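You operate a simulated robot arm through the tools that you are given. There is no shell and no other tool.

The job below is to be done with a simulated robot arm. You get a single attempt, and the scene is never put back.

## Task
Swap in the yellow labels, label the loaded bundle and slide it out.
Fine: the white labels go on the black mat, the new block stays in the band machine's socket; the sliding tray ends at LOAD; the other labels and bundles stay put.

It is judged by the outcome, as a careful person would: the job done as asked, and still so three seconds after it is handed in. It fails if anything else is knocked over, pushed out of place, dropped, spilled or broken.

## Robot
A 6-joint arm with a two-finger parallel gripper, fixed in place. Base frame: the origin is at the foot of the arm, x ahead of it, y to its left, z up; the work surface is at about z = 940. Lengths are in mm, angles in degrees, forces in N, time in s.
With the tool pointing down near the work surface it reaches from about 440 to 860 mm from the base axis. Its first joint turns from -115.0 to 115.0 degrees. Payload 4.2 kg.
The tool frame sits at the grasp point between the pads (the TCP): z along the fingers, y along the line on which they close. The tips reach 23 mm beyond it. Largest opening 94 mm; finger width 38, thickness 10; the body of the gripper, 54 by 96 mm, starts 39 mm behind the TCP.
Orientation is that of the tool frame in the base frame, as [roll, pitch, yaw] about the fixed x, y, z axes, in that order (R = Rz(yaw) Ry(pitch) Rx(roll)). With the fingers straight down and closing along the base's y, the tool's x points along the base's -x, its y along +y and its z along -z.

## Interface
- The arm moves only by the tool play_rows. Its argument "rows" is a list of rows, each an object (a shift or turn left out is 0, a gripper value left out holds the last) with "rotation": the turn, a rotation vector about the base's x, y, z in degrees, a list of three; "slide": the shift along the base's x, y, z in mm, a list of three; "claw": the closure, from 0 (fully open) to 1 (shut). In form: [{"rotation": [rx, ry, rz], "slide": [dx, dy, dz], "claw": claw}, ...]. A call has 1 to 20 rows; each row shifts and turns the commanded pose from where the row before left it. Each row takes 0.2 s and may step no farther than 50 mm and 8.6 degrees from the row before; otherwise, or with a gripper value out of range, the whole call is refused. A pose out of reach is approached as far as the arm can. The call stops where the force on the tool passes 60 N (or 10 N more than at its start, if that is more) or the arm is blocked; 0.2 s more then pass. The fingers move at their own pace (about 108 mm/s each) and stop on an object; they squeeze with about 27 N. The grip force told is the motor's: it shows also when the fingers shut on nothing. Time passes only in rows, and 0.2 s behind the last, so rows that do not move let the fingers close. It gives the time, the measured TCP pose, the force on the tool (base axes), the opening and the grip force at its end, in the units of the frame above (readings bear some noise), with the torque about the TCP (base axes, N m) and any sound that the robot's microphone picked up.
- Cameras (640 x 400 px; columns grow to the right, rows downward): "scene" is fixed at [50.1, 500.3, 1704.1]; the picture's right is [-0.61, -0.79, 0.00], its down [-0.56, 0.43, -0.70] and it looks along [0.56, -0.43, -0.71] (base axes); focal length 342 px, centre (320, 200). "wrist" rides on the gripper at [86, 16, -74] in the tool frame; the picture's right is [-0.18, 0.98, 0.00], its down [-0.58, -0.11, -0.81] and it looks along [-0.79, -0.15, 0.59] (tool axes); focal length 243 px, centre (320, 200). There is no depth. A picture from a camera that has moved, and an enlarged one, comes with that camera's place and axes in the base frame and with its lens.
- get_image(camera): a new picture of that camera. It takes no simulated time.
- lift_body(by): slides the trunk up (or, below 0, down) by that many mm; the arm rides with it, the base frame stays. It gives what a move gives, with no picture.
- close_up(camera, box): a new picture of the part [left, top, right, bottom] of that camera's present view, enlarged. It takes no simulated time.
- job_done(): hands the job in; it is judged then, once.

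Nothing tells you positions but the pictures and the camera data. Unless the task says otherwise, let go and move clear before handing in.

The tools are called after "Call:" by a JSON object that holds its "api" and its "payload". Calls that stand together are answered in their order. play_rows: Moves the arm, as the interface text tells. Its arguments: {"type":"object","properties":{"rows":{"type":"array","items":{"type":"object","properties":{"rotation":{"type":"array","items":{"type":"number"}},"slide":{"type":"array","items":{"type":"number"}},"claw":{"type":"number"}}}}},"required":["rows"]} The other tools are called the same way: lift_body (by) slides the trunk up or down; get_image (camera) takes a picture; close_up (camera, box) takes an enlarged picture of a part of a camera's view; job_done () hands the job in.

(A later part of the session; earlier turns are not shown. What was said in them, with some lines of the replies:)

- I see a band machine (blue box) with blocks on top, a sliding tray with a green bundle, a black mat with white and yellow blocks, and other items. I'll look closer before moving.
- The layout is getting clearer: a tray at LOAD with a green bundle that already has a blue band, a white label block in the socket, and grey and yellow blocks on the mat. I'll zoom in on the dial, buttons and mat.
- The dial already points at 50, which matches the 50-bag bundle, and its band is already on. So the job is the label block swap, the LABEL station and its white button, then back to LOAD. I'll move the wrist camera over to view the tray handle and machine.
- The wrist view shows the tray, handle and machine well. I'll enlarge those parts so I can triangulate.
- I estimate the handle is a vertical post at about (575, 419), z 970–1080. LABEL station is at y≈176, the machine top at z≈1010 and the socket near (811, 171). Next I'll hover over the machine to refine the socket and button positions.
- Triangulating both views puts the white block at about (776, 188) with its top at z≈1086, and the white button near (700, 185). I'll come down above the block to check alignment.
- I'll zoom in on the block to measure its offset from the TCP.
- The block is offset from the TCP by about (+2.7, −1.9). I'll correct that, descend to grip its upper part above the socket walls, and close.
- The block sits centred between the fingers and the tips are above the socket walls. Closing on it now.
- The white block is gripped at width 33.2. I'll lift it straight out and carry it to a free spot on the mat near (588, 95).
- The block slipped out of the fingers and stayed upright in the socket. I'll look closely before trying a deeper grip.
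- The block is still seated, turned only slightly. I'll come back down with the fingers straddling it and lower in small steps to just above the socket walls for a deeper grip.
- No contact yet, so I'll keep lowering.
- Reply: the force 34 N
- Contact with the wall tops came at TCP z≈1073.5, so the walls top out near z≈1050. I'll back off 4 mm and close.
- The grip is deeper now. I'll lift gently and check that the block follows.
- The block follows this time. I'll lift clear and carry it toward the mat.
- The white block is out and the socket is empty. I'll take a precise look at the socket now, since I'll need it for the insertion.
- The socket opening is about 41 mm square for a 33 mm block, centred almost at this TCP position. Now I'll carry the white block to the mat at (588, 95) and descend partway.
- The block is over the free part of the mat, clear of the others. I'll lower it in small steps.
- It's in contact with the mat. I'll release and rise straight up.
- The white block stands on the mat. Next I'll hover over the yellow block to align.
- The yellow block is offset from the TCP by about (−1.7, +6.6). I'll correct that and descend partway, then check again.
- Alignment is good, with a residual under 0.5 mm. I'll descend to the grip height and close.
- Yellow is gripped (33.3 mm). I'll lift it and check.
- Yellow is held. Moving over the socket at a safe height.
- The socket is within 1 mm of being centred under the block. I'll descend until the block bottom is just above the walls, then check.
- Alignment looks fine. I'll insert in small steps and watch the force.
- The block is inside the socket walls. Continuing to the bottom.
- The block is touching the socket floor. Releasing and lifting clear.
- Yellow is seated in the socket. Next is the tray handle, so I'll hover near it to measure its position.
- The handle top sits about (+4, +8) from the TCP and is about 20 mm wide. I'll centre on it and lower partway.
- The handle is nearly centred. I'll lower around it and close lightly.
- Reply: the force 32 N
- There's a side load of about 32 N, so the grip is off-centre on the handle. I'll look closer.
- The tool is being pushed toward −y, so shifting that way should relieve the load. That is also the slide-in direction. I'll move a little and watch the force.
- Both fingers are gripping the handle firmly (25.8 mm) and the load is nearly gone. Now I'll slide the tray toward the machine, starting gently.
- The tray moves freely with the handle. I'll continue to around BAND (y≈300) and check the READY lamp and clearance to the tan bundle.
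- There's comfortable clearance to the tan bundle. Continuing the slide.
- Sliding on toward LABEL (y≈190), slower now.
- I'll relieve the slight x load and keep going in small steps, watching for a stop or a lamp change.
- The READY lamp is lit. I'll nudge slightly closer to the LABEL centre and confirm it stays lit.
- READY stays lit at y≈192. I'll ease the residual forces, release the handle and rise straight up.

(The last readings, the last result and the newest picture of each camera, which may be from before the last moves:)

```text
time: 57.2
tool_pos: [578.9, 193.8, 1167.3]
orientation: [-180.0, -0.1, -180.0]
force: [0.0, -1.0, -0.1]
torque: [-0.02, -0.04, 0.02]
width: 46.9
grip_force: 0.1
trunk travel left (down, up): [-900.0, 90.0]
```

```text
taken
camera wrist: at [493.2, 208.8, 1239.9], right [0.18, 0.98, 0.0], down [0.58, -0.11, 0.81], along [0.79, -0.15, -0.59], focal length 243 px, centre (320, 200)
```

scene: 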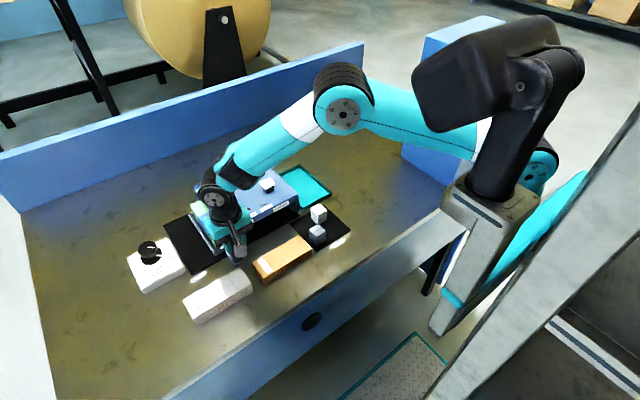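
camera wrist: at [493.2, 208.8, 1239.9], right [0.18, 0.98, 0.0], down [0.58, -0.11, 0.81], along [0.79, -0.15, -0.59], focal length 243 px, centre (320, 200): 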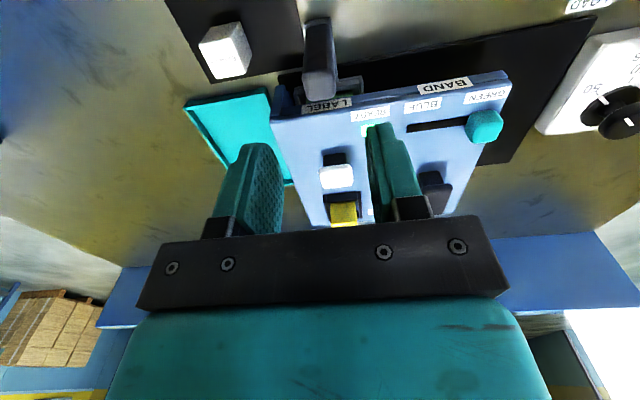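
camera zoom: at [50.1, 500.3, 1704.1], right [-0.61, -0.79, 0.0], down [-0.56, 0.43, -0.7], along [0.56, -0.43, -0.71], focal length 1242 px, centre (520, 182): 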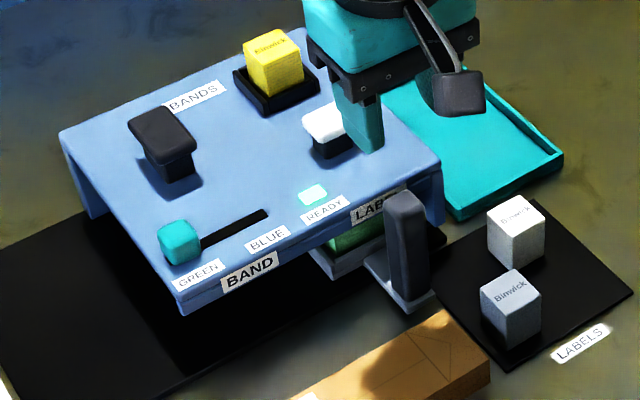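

The tray stands at LABEL with READY lit. Now I'll move above the white button with the fingers closed.

Call:
{"api": "play_rows", "payload": {"rows": [{"slide": [38, -1, 0], "claw": 1.0}, {"slide": [38, -1, 0]}, {"slide": [39, -1, 0]}, {"slide": [0, 0, -20]}, {}, {}]}}

Call:
{"api": "get_image", "payload": {"camera": "wrist"}}

Call:
{"api": "close_up", "payload": {"camera": "wrist", "box": [250, 0, 410, 130]}}

Call:
{"api": "close_up", "payload": {"camera": "scene", "box": [210, 110, 320, 220]}}

```text
time: 58.6
tool_pos: [696.4, 189.1, 1146.3]
orientation: [180.0, 0.0, -180.0]
force: [0.5, -0.3, -0.2]
torque: [0.0, -0.01, 0.0]
width: 0.2
grip_force: 27.5
trunk travel left (down, up): [-900.0, 90.0]
```

```text
taken
camera wrist: at [609.7, 204.6, 1219.1], right [0.18, 0.98, 0.0], down [0.58, -0.11, 0.81], along [0.79, -0.15, -0.59], focal length 243 px, centre (320, 200)
```

wrist: 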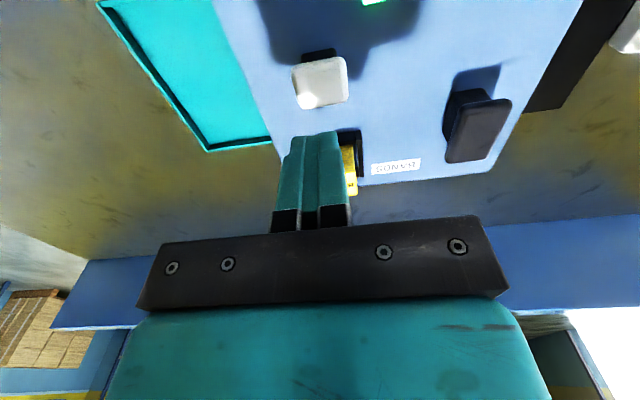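

```text
3.08 times, centred on (330, 65) of wrist
camera zoom: at [609.7, 204.6, 1219.1], right [0.18, 0.98, 0.0], down [0.58, -0.11, 0.81], along [0.79, -0.15, -0.59], focal length 746 px, centre (289, 615)
```

zoom: 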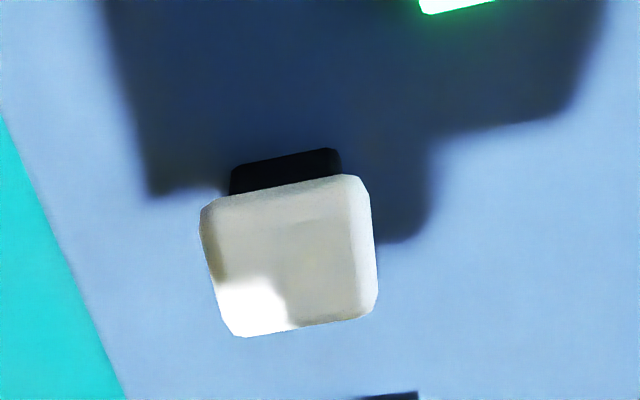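

```text
3.64 times, centred on (265, 165) of scene
camera zoom: at [50.1, 500.3, 1704.1], right [-0.61, -0.79, 0.0], down [-0.56, 0.43, -0.7], along [0.56, -0.43, -0.71], focal length 1242 px, centre (520, 327)
```

zoom: 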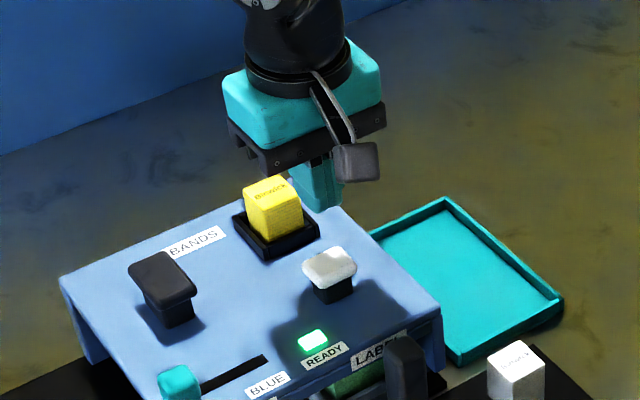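

The button cap is under the fingertips, within a few mm. I'll shift x by −4 and press down gradually, watching force and sound.

Call:
{"api": "play_rows", "payload": {"rows": [{"slide": [-4, 1, -15]}, {"slide": [0, 0, -15]}, {"slide": [0, 0, -10]}, {}]}}

Call:
{"api": "play_rows", "payload": {"rows": [{"slide": [0, 0, -4]}, {"slide": [0, 0, -4]}, {}]}}

Call:
{"api": "play_rows", "payload": {"rows": [{"slide": [0, 0, -3]}, {"slide": [0, 0, -3]}, {}]}}

Call:
{"api": "close_up", "payload": {"camera": "scene", "box": [210, 130, 310, 220]}}

```text
time: 59.6
tool_pos: [691.8, 186.4, 1105.8]
orientation: [179.9, 0.0, 180.0]
force: [-0.3, 0.4, 0.7]
torque: [0.02, -0.02, 0.04]
width: 0.0
grip_force: 27.5
trunk travel left (down, up): [-900.0, 90.0]
```

```text
time: 60.4
tool_pos: [691.2, 187.6, 1099.7]
orientation: [180.0, 0.0, 179.9]
force: [0.8, 0.6, -0.4]
torque: [-0.02, 0.01, -0.01]
width: 0.0
grip_force: 27.0
trunk travel left (down, up): [-900.0, 90.0]
```

```text
time: 61.2
tool_pos: [689.2, 188.0, 1093.6]
orientation: [-180.0, 0.1, -180.0]
force: [0.3, 0.2, -0.1]
torque: [0.01, -0.02, 0.0]
width: 0.0
grip_force: 26.9
trunk travel left (down, up): [-900.0, 90.0]
```

```text
4.44 times, centred on (260, 175) of scene
camera zoom: at [50.1, 500.3, 1704.1], right [-0.61, -0.79, 0.0], down [-0.56, 0.43, -0.7], along [0.56, -0.43, -0.71], focal length 1518 px, centre (587, 311)
```

zoom: 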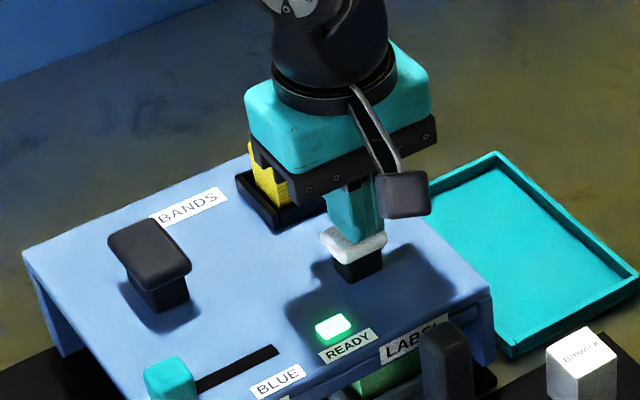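

The fingertips are almost at the cap. Continuing down.

Call:
{"api": "play_rows", "payload": {"rows": [{"slide": [0, 0, -3]}, {}]}}

Call:
{"api": "play_rows", "payload": {"rows": [{"slide": [0, 0, -3]}, {}]}}

Call:
{"api": "play_rows", "payload": {"rows": [{"slide": [0, 0, -3]}, {}]}}

```text
time: 61.8
tool_pos: [691.7, 188.3, 1090.4]
orientation: [-180.0, 0.1, -180.0]
force: [-1.5, -1.3, 2.3]
torque: [-0.02, 0.02, 0.02]
width: 0.3
grip_force: 27.2
trunk travel left (down, up): [-900.0, 90.0]
```

```text
time: 62.4
tool_pos: [691.1, 189.1, 1087.6]
orientation: [-179.9, 0.0, 180.0]
force: [0.1, -2.1, 2.4]
torque: [-0.08, 0.05, 0.06]
width: 0.0
grip_force: 26.4
trunk travel left (down, up): [-900.0, 90.0]
```

```text
time: 63.0
tool_pos: [690.6, 189.4, 1084.9]
orientation: [179.9, 0.1, -180.0]
force: [3.7, -1.4, 4.0]
torque: [-0.06, 0.0, 0.05]
width: 0.1
grip_force: 26.3
trunk travel left (down, up): [-900.0, 90.0]
```

The spring is being pressed. Continuing until it bottoms out or clicks.

Call:
{"api": "play_rows", "payload": {"rows": [{"slide": [0, 0, -2]}, {}]}}

Call:
{"api": "play_rows", "payload": {"rows": [{"slide": [0, 0, -2]}, {}]}}

Call:
{"api": "close_up", "payload": {"camera": "scene", "box": [210, 130, 310, 220]}}

```text
time: 63.6
tool_pos: [691.1, 190.7, 1082.6]
orientation: [180.0, 0.0, -180.0]
force: [2.3, 0.7, 5.2]
torque: [-0.01, -0.03, -0.01]
width: 0.1
grip_force: 27.1
trunk travel left (down, up): [-900.0, 90.0]
```

```text
time: 64.2
tool_pos: [690.1, 189.6, 1082.0]
orientation: [180.0, 0.1, -179.9]
force: [2.4, 3.3, 5.3]
torque: [0.03, 0.0, -0.01]
width: 0.2
grip_force: 26.7
trunk travel left (down, up): [-900.0, 90.0]
```

```text
4.44 times, centred on (260, 175) of scene
camera zoom: at [50.1, 500.3, 1704.1], right [-0.61, -0.79, 0.0], down [-0.56, 0.43, -0.7], along [0.56, -0.43, -0.71], focal length 1518 px, centre (587, 311)
```

zoom: 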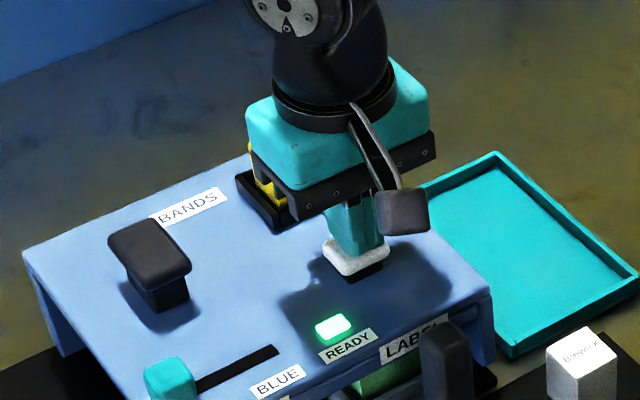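

Call:
{"api": "play_rows", "payload": {"rows": [{"slide": [0, 0, -2]}, {}]}}

Call:
{"api": "play_rows", "payload": {"rows": [{"slide": [0, 0, -2]}, {}]}}

Call:
{"api": "play_rows", "payload": {"rows": [{"slide": [0, 0, -2]}, {}]}}

```text
time: 64.8
tool_pos: [689.3, 189.2, 1079.6]
orientation: [179.9, 0.0, -180.0]
force: [-2.2, 2.8, 5.5]
torque: [0.04, -0.01, 0.1]
width: 0.0
grip_force: 26.9
trunk travel left (down, up): [-900.0, 90.0]
heard: click
```

```text
time: 65.4
tool_pos: [690.0, 189.8, 1076.5]
orientation: [-180.0, 0.1, -180.0]
force: [-4.1, -0.6, 6.1]
torque: [-0.03, 0.05, 0.01]
width: 0.3
grip_force: 26.5
trunk travel left (down, up): [-900.0, 90.0]
```

```text
time: 66.0
tool_pos: [690.3, 189.9, 1073.3]
orientation: [-179.9, 0.0, -180.0]
force: [-7.3, -1.8, 7.8]
torque: [-0.02, 0.07, 0.01]
width: 0.1
grip_force: 26.8
trunk travel left (down, up): [-900.0, 90.0]
```

A click was heard, so the label press fired. I'll release the button, rise, and look.

Call:
{"api": "play_rows", "payload": {"rows": [{"slide": [0, 0, 5]}, {"slide": [0, 0, 10]}, {"slide": [0, 0, 15]}, {"slide": [0, 0, 40]}, {"slide": [0, 0, 25]}, {}]}}

Call:
{"api": "close_up", "payload": {"camera": "scene", "box": [210, 130, 320, 240]}}

Call:
{"api": "get_image", "payload": {"camera": "wrist"}}

```text
time: 67.4
tool_pos: [690.9, 189.6, 1168.0]
orientation: [-180.0, 0.0, 180.0]
force: [-1.2, -1.2, -0.7]
torque: [0.02, 0.02, 0.03]
width: 0.0
grip_force: 27.0
trunk travel left (down, up): [-900.0, 90.0]
```

```text
3.64 times, centred on (265, 185) of scene
camera zoom: at [50.1, 500.3, 1704.1], right [-0.61, -0.79, 0.0], down [-0.56, 0.43, -0.7], along [0.56, -0.43, -0.71], focal length 1242 px, centre (520, 254)
```

zoom: 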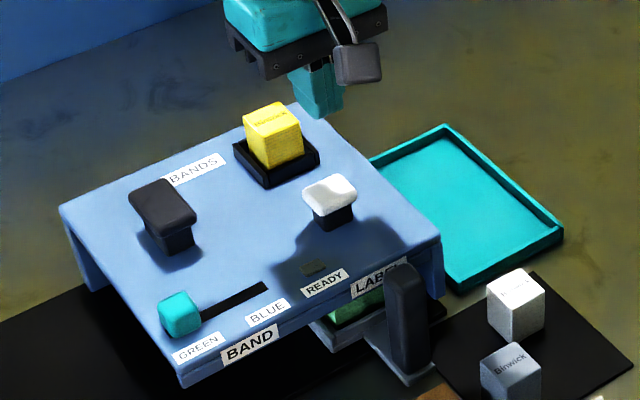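

```text
taken
camera wrist: at [605.0, 204.4, 1241.6], right [0.18, 0.98, 0.0], down [0.58, -0.11, 0.81], along [0.79, -0.15, -0.59], focal length 243 px, centre (320, 200)
```

wrist: 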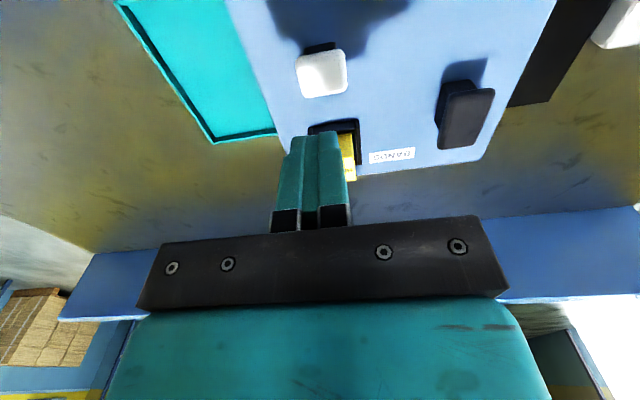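

READY went out after the click, so the label has been applied. Now I'll go back to the handle with open fingers.

Call:
{"api": "play_rows", "payload": {"rows": [{"slide": [-37, 0, 0], "claw": 0.45}, {"slide": [-37, 1, 0]}, {"slide": [-37, 1, 0]}, {"slide": [0, 0, -30]}, {}, {}]}}

Call:
{"api": "close_up", "payload": {"camera": "wrist", "box": [220, 30, 420, 220]}}

Call:
{"api": "close_up", "payload": {"camera": "scene", "box": [230, 140, 330, 250]}}

```text
time: 68.8
tool_pos: [577.3, 191.6, 1137.6]
orientation: [180.0, -0.1, 179.9]
force: [-0.1, -0.1, 0.5]
torque: [0.0, 0.01, 0.02]
width: 51.9
grip_force: 0.1
trunk travel left (down, up): [-900.0, 90.0]
```

```text
2.11 times, centred on (320, 125) of wrist
camera zoom: at [492.0, 207.6, 1211.7], right [0.18, 0.98, 0.0], down [0.58, -0.11, 0.81], along [0.79, -0.15, -0.59], focal length 511 px, centre (320, 358)
```

zoom: 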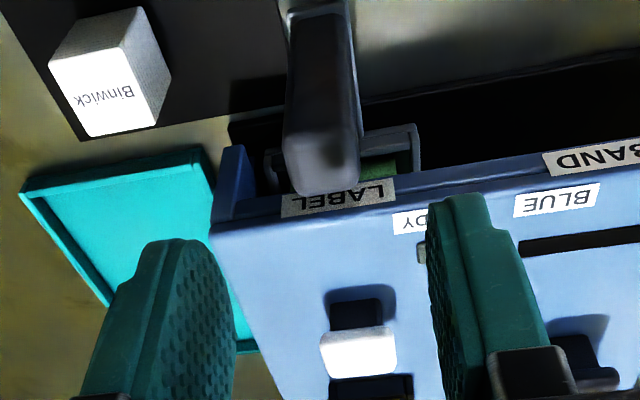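

```text
3.64 times, centred on (280, 195) of scene
camera zoom: at [50.1, 500.3, 1704.1], right [-0.61, -0.79, 0.0], down [-0.56, 0.43, -0.7], along [0.56, -0.43, -0.71], focal length 1242 px, centre (466, 218)
```

zoom: 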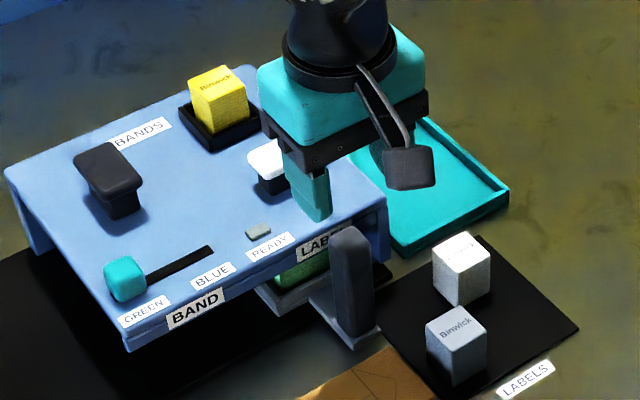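

Lined up with the handle again. I'll descend and grip.

Call:
{"api": "play_rows", "payload": {"rows": [{"slide": [1, 0, -35]}, {"slide": [0, 0, -35]}, {"slide": [0, 0, -20]}, {}, {"claw": 0.7}, {"claw": 0.9}, {}]}}

Call:
{"api": "close_up", "payload": {"camera": "wrist", "box": [220, 30, 420, 220]}}

```text
time: 70.4
tool_pos: [577.2, 192.5, 1048.1]
orientation: [-180.0, 0.0, 180.0]
force: [0.0, -0.8, -2.1]
torque: [0.06, -0.65, -0.02]
width: 25.7
grip_force: 45.1
trunk travel left (down, up): [-900.0, 90.0]
```

```text
2.11 times, centred on (320, 125) of wrist
camera zoom: at [491.5, 206.7, 1121.2], right [0.18, 0.98, 0.0], down [0.58, -0.11, 0.81], along [0.79, -0.15, -0.59], focal length 511 px, centre (320, 358)
```

zoom: 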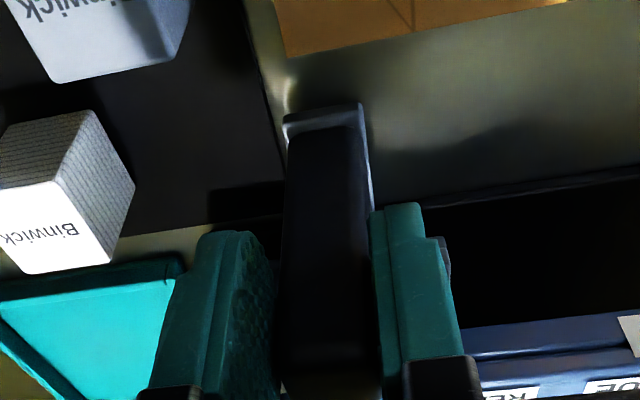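

Gripped. Pulling the tray back toward LOAD.

Call:
{"api": "play_rows", "payload": {"rows": [{"slide": [0, 5, 0]}, {"slide": [0, 10, 0]}, {"slide": [0, 15, 0]}, {"slide": [0, 15, 0]}, {"slide": [0, 15, 0]}, {}]}}

Call:
{"api": "play_rows", "payload": {"rows": [{"slide": [0, 15, 0]}, {"slide": [0, 15, 0]}, {"slide": [0, 15, 0]}, {"slide": [0, 15, 0]}, {}]}}

Call:
{"api": "close_up", "payload": {"camera": "scene", "box": [170, 160, 320, 280]}}

```text
time: 71.8
tool_pos: [576.6, 251.4, 1048.2]
orientation: [-179.8, -0.4, -179.9]
force: [-18.9, -0.1, -30.8]
torque: [0.66, 0.76, -0.48]
width: 25.9
grip_force: 44.5
trunk travel left (down, up): [-900.0, 90.0]
```

```text
time: 73.0
tool_pos: [579.3, 311.1, 1049.0]
orientation: [-179.8, -0.3, -179.9]
force: [-24.0, -0.2, -27.0]
torque: [0.42, 0.43, -0.65]
width: 25.8
grip_force: 45.5
trunk travel left (down, up): [-900.0, 90.0]
```

```text
3.33 times, centred on (245, 220) of scene
camera zoom: at [50.1, 500.3, 1704.1], right [-0.61, -0.79, 0.0], down [-0.56, 0.43, -0.7], along [0.56, -0.43, -0.71], focal length 1139 px, centre (570, 133)
```

zoom: 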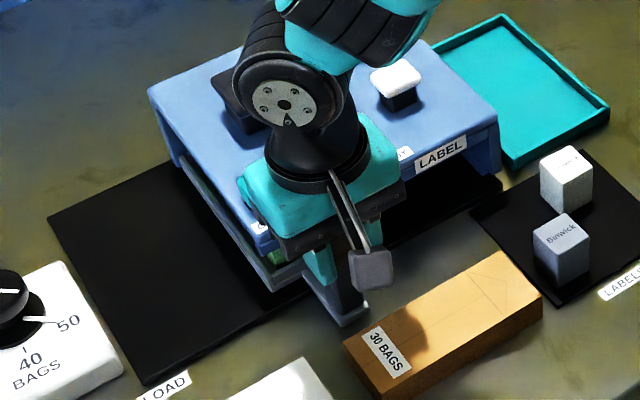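

Sideways and vertical loads have built up, so I'll ease the command to relieve them before continuing.

Call:
{"api": "play_rows", "payload": {"rows": [{"slide": [-1.5, 0, -1.5]}, {"slide": [-1.5, 0, -1.5]}, {}]}}

Call:
{"api": "play_rows", "payload": {"rows": [{"slide": [0, 15, 0]}, {"slide": [0, 15, 0]}, {"slide": [0, 15, 0]}, {}]}}

```text
time: 73.8
tool_pos: [578.4, 310.1, 1048.9]
orientation: [179.8, 0.2, 180.0]
force: [-8.6, -0.8, -3.8]
torque: [-0.54, 1.36, 0.21]
width: 25.9
grip_force: 44.4
trunk travel left (down, up): [-900.0, 90.0]
```

```text
time: 74.8
tool_pos: [577.2, 356.5, 1048.0]
orientation: [179.9, 0.2, 179.9]
force: [-8.1, 0.8, 18.2]
torque: [-0.56, -0.39, 0.12]
width: 25.6
grip_force: 44.8
trunk travel left (down, up): [-900.0, 90.0]
```

Call:
{"api": "play_rows", "payload": {"rows": [{"slide": [-0.5, 0, 1.5]}, {"slide": [0, 14, 0]}, {"slide": [0, 14, 0]}, {"slide": [0, 14, 0]}, {}]}}

Call:
{"api": "play_rows", "payload": {"rows": [{"slide": [0, 5, 0]}, {"slide": [0, 5, 0]}, {}]}}

Call:
{"api": "close_up", "payload": {"camera": "scene", "box": [140, 190, 260, 300]}}

```text
time: 76.0
tool_pos: [578.1, 397.9, 1049.1]
orientation: [179.9, 0.1, 179.8]
force: [7.4, -0.5, 12.4]
torque: [-0.39, -0.05, 0.44]
width: 25.6
grip_force: 44.4
trunk travel left (down, up): [-900.0, 90.0]
```

```text
time: 76.8
tool_pos: [577.9, 408.7, 1047.7]
orientation: [179.9, 0.2, -180.0]
force: [9.8, 0.1, 15.1]
torque: [-0.35, -0.36, 0.1]
width: 25.5
grip_force: 44.9
trunk travel left (down, up): [-900.0, 90.0]
```

```text
3.64 times, centred on (200, 245) of scene
camera zoom: at [50.1, 500.3, 1704.1], right [-0.61, -0.79, 0.0], down [-0.56, 0.43, -0.7], along [0.56, -0.43, -0.71], focal length 1242 px, centre (756, 36)
```

zoom: 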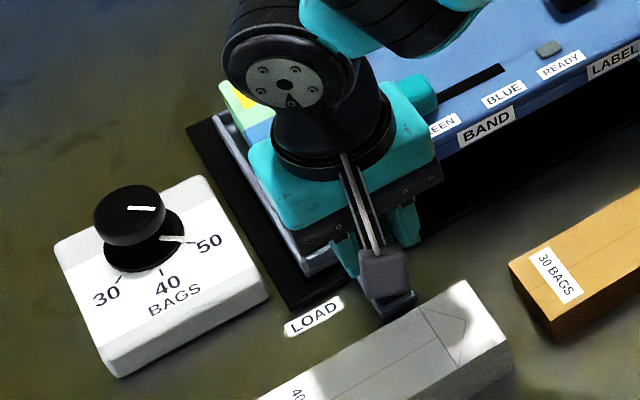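

A yellow label is visible on the bundle. Now the last stretch to the LOAD stop, in small steps.

Call:
{"api": "play_rows", "payload": {"rows": [{"slide": [0.5, 4, -0.5]}, {"slide": [0, 3, 0]}, {}]}}

Call:
{"api": "play_rows", "payload": {"rows": [{"slide": [0, 3, 0]}, {}]}}

Call:
{"api": "play_rows", "payload": {"rows": [{"slide": [0, 2, 0]}, {}]}}

```text
time: 77.6
tool_pos: [578.9, 416.1, 1048.5]
orientation: [179.9, 0.0, 180.0]
force: [11.5, 0.9, 19.1]
torque: [-0.48, 0.24, 0.04]
width: 25.7
grip_force: 45.7
trunk travel left (down, up): [-900.0, 90.0]
```

```text
time: 78.2
tool_pos: [578.6, 419.4, 1048.6]
orientation: [180.0, 0.0, 179.9]
force: [13.1, 1.5, 21.1]
torque: [-0.34, -0.03, 0.22]
width: 25.8
grip_force: 45.1
trunk travel left (down, up): [-900.0, 90.0]
```

```text
time: 78.8
tool_pos: [577.8, 420.7, 1049.0]
orientation: [179.8, 0.1, -179.9]
force: [14.0, -3.0, 25.9]
torque: [-0.49, 0.09, 0.37]
width: 25.5
grip_force: 44.6
trunk travel left (down, up): [-900.0, 90.0]
```

Call:
{"api": "play_rows", "payload": {"rows": [{"slide": [0.5, 2, 2]}, {}]}}

Call:
{"api": "close_up", "payload": {"camera": "scene", "box": [140, 190, 260, 300]}}

```text
time: 79.4
tool_pos: [577.2, 420.6, 1048.1]
orientation: [-179.8, 0.0, 179.8]
force: [2.7, -17.2, 15.3]
torque: [0.43, -1.04, -0.27]
width: 25.7
grip_force: 45.4
trunk travel left (down, up): [-900.0, 90.0]
```

```text
3.64 times, centred on (200, 245) of scene
camera zoom: at [50.1, 500.3, 1704.1], right [-0.61, -0.79, 0.0], down [-0.56, 0.43, -0.7], along [0.56, -0.43, -0.71], focal length 1242 px, centre (756, 36)
```

zoom: 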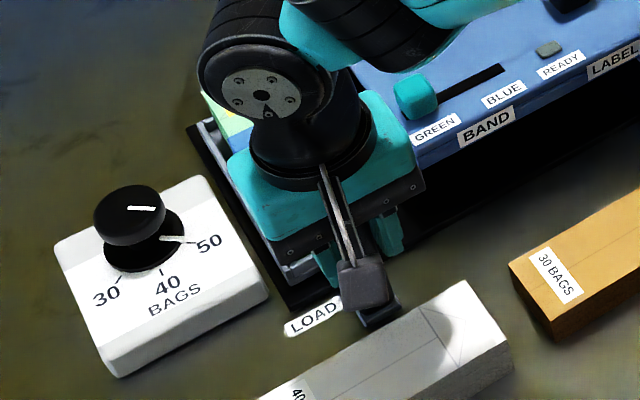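

The tray is against the LOAD stop. I'll relax the forces, release the handle and rise.

Call:
{"api": "play_rows", "payload": {"rows": [{"slide": [0, -2, 1.5]}, {}]}}

Call:
{"api": "play_rows", "payload": {"rows": [{"claw": 0.5}, {"claw": 0.45}, {}, {"slide": [0, 0, 10]}, {"slide": [0, 0, 40]}, {"slide": [0, 0, 40]}, {"slide": [0, 0, 40]}, {}]}}

Call:
{"api": "get_image", "payload": {"camera": "scene"}}

Call:
{"api": "get_image", "payload": {"camera": "wrist"}}

```text
time: 80.0
tool_pos: [578.3, 419.2, 1049.0]
orientation: [-179.8, -0.1, -179.9]
force: [3.7, -2.0, -14.3]
torque: [0.62, -1.04, -0.72]
width: 25.6
grip_force: 45.4
trunk travel left (down, up): [-900.0, 90.0]
```

```text
time: 81.8
tool_pos: [576.1, 421.5, 1182.1]
orientation: [180.0, 0.0, -180.0]
force: [0.2, 0.3, -0.4]
torque: [0.01, 0.04, -0.02]
width: 51.7
grip_force: 0.2
trunk travel left (down, up): [-900.0, 90.0]
```

```text
taken
```

scene: 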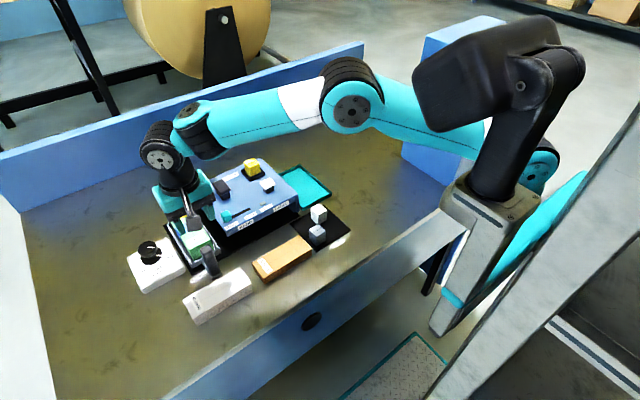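

```text
taken
camera wrist: at [491.0, 436.7, 1255.9], right [0.18, 0.98, 0.0], down [0.58, -0.11, 0.81], along [0.79, -0.15, -0.59], focal length 243 px, centre (320, 200)
```

wrist: 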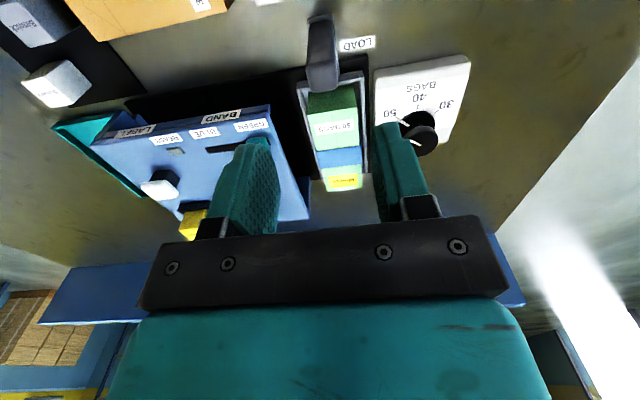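

The yellow label is on the bundle and the tray is at LOAD. I'll retreat toward the start pose and verify the scene.

Call:
{"api": "play_rows", "payload": {"rows": [{"slide": [0, 0, 40]}, {"slide": [0, 0, 40]}, {"slide": [-9, -43, 4]}, {"slide": [-10, -43, 4]}, {"slide": [-10, -43, 4]}, {"slide": [-10, -43, 4]}, {"slide": [-10, -43, 4]}, {"slide": [-10, -43, 4]}, {"slide": [-10, -43, 4]}, {"slide": [-10, -43, 4]}, {}]}}

Call:
{"api": "get_image", "payload": {"camera": "scene"}}

Call:
{"api": "close_up", "payload": {"camera": "scene", "box": [110, 140, 350, 290]}}

Call:
{"api": "close_up", "payload": {"camera": "scene", "box": [165, 195, 245, 285]}}

Call:
{"api": "close_up", "payload": {"camera": "scene", "box": [205, 150, 290, 203]}}

Call:
{"api": "close_up", "payload": {"camera": "scene", "box": [290, 195, 360, 250]}}

```text
time: 84.2
tool_pos: [495.0, 73.3, 1293.4]
orientation: [179.9, 0.0, -180.0]
force: [0.4, 0.2, 0.0]
torque: [0.01, 0.02, 0.02]
width: 51.6
grip_force: 0.1
trunk travel left (down, up): [-900.0, 90.0]
```

```text
taken
```

scene: 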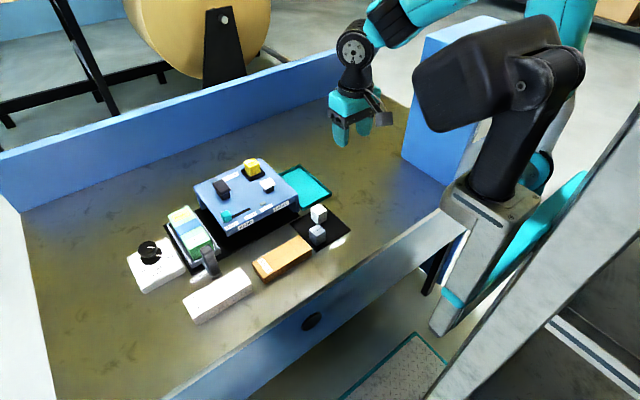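

```text
2.67 times, centred on (230, 215) of scene
camera zoom: at [50.1, 500.3, 1704.1], right [-0.61, -0.79, 0.0], down [-0.56, 0.43, -0.7], along [0.56, -0.43, -0.71], focal length 911 px, centre (560, 160)
```

zoom: 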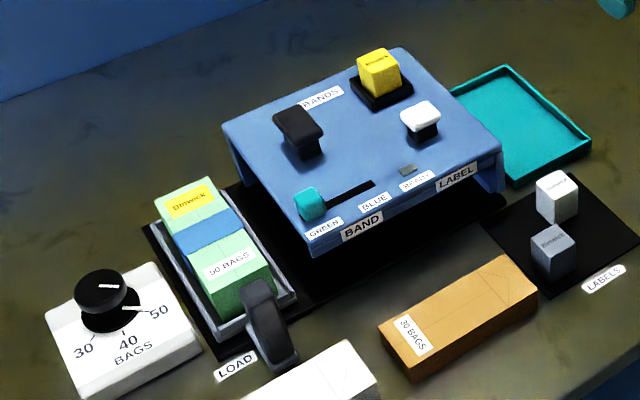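

```text
4.44 times, centred on (205, 240) of scene
camera zoom: at [50.1, 500.3, 1704.1], right [-0.61, -0.79, 0.0], down [-0.56, 0.43, -0.7], along [0.56, -0.43, -0.71], focal length 1518 px, centre (831, 22)
```

zoom: 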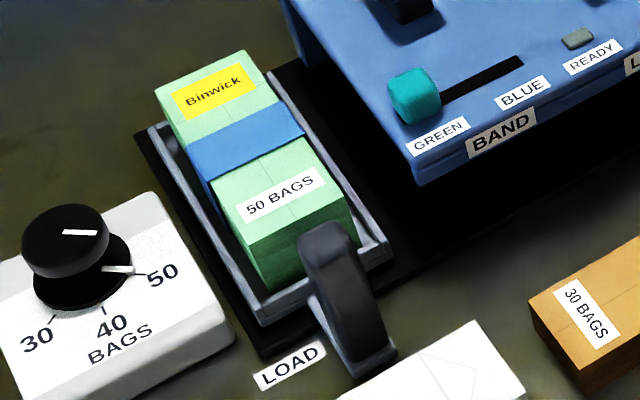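

```text
7.53 times, centred on (248, 176) of scene
camera zoom: at [50.1, 500.3, 1704.1], right [-0.61, -0.79, 0.0], down [-0.56, 0.43, -0.7], along [0.56, -0.43, -0.71], focal length 2572 px, centre (866, 377)
```

zoom: 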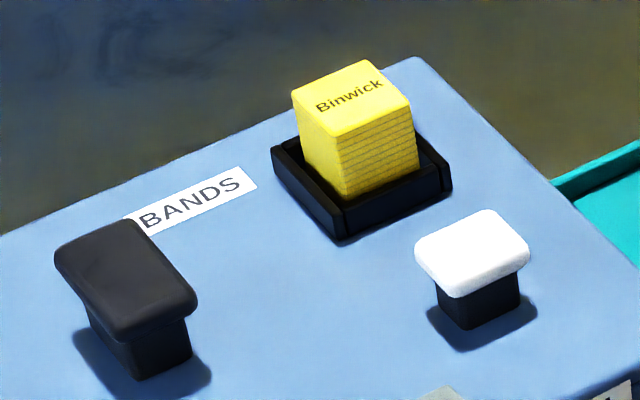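

```text
7.27 times, centred on (325, 222) of scene
camera zoom: at [50.1, 500.3, 1704.1], right [-0.61, -0.79, 0.0], down [-0.56, 0.43, -0.7], along [0.56, -0.43, -0.71], focal length 2484 px, centre (284, 36)
```

zoom: 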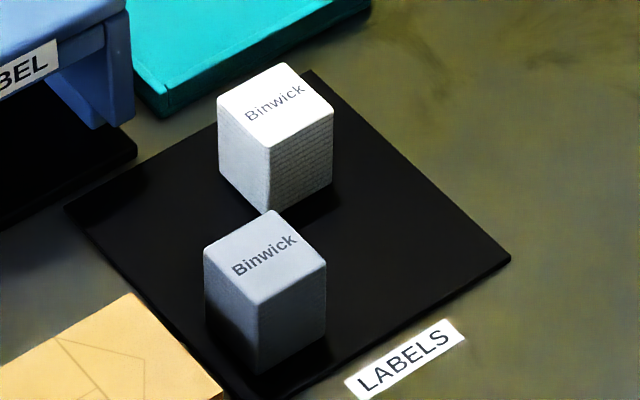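

The final check matches the request:
- **Label:** the yellow "Binwick" label is on the 50-bag bundle.
- **Tray:** it's back at LOAD in its original position.
- **Blocks:** yellow is seated in the socket and the white block is fully on the black mat.
- **Everything else:** the grey block, the other bundles, the dial and the slider haven't moved, and the arm is clear.

I'm handing in the job.

Call:
{"api": "job_done", "payload": {}}

```text
The job is handed in.
```

The job is handed in: the loaded 50-bag bundle has its yellow label, and the tray is back against its stop at LOAD. The outcome of the judging hasn't come back to me.

- **Labels swapped:** the yellow block is seated in the band machine's socket, and the white block is standing fully on the black mat.
- **Labelling:** I slid the tray to LABEL, where READY lit, then pressed the white button once. It clicked, READY went out, and the yellow "Binwick" label shows on the bundle.
- **Left alone:** in the final pictures the grey block, the other bundles, the dial (at 50) and the GREEN/BLUE slider are where they started. The arm is clear with the gripper empty.

The white block slipped out of the gripper on my first lift. It stayed upright in its socket, and a deeper grip brought it out cleanly. To find the right height for that grip, I touched the socket's wall tops lightly with the fingers; nothing moved.
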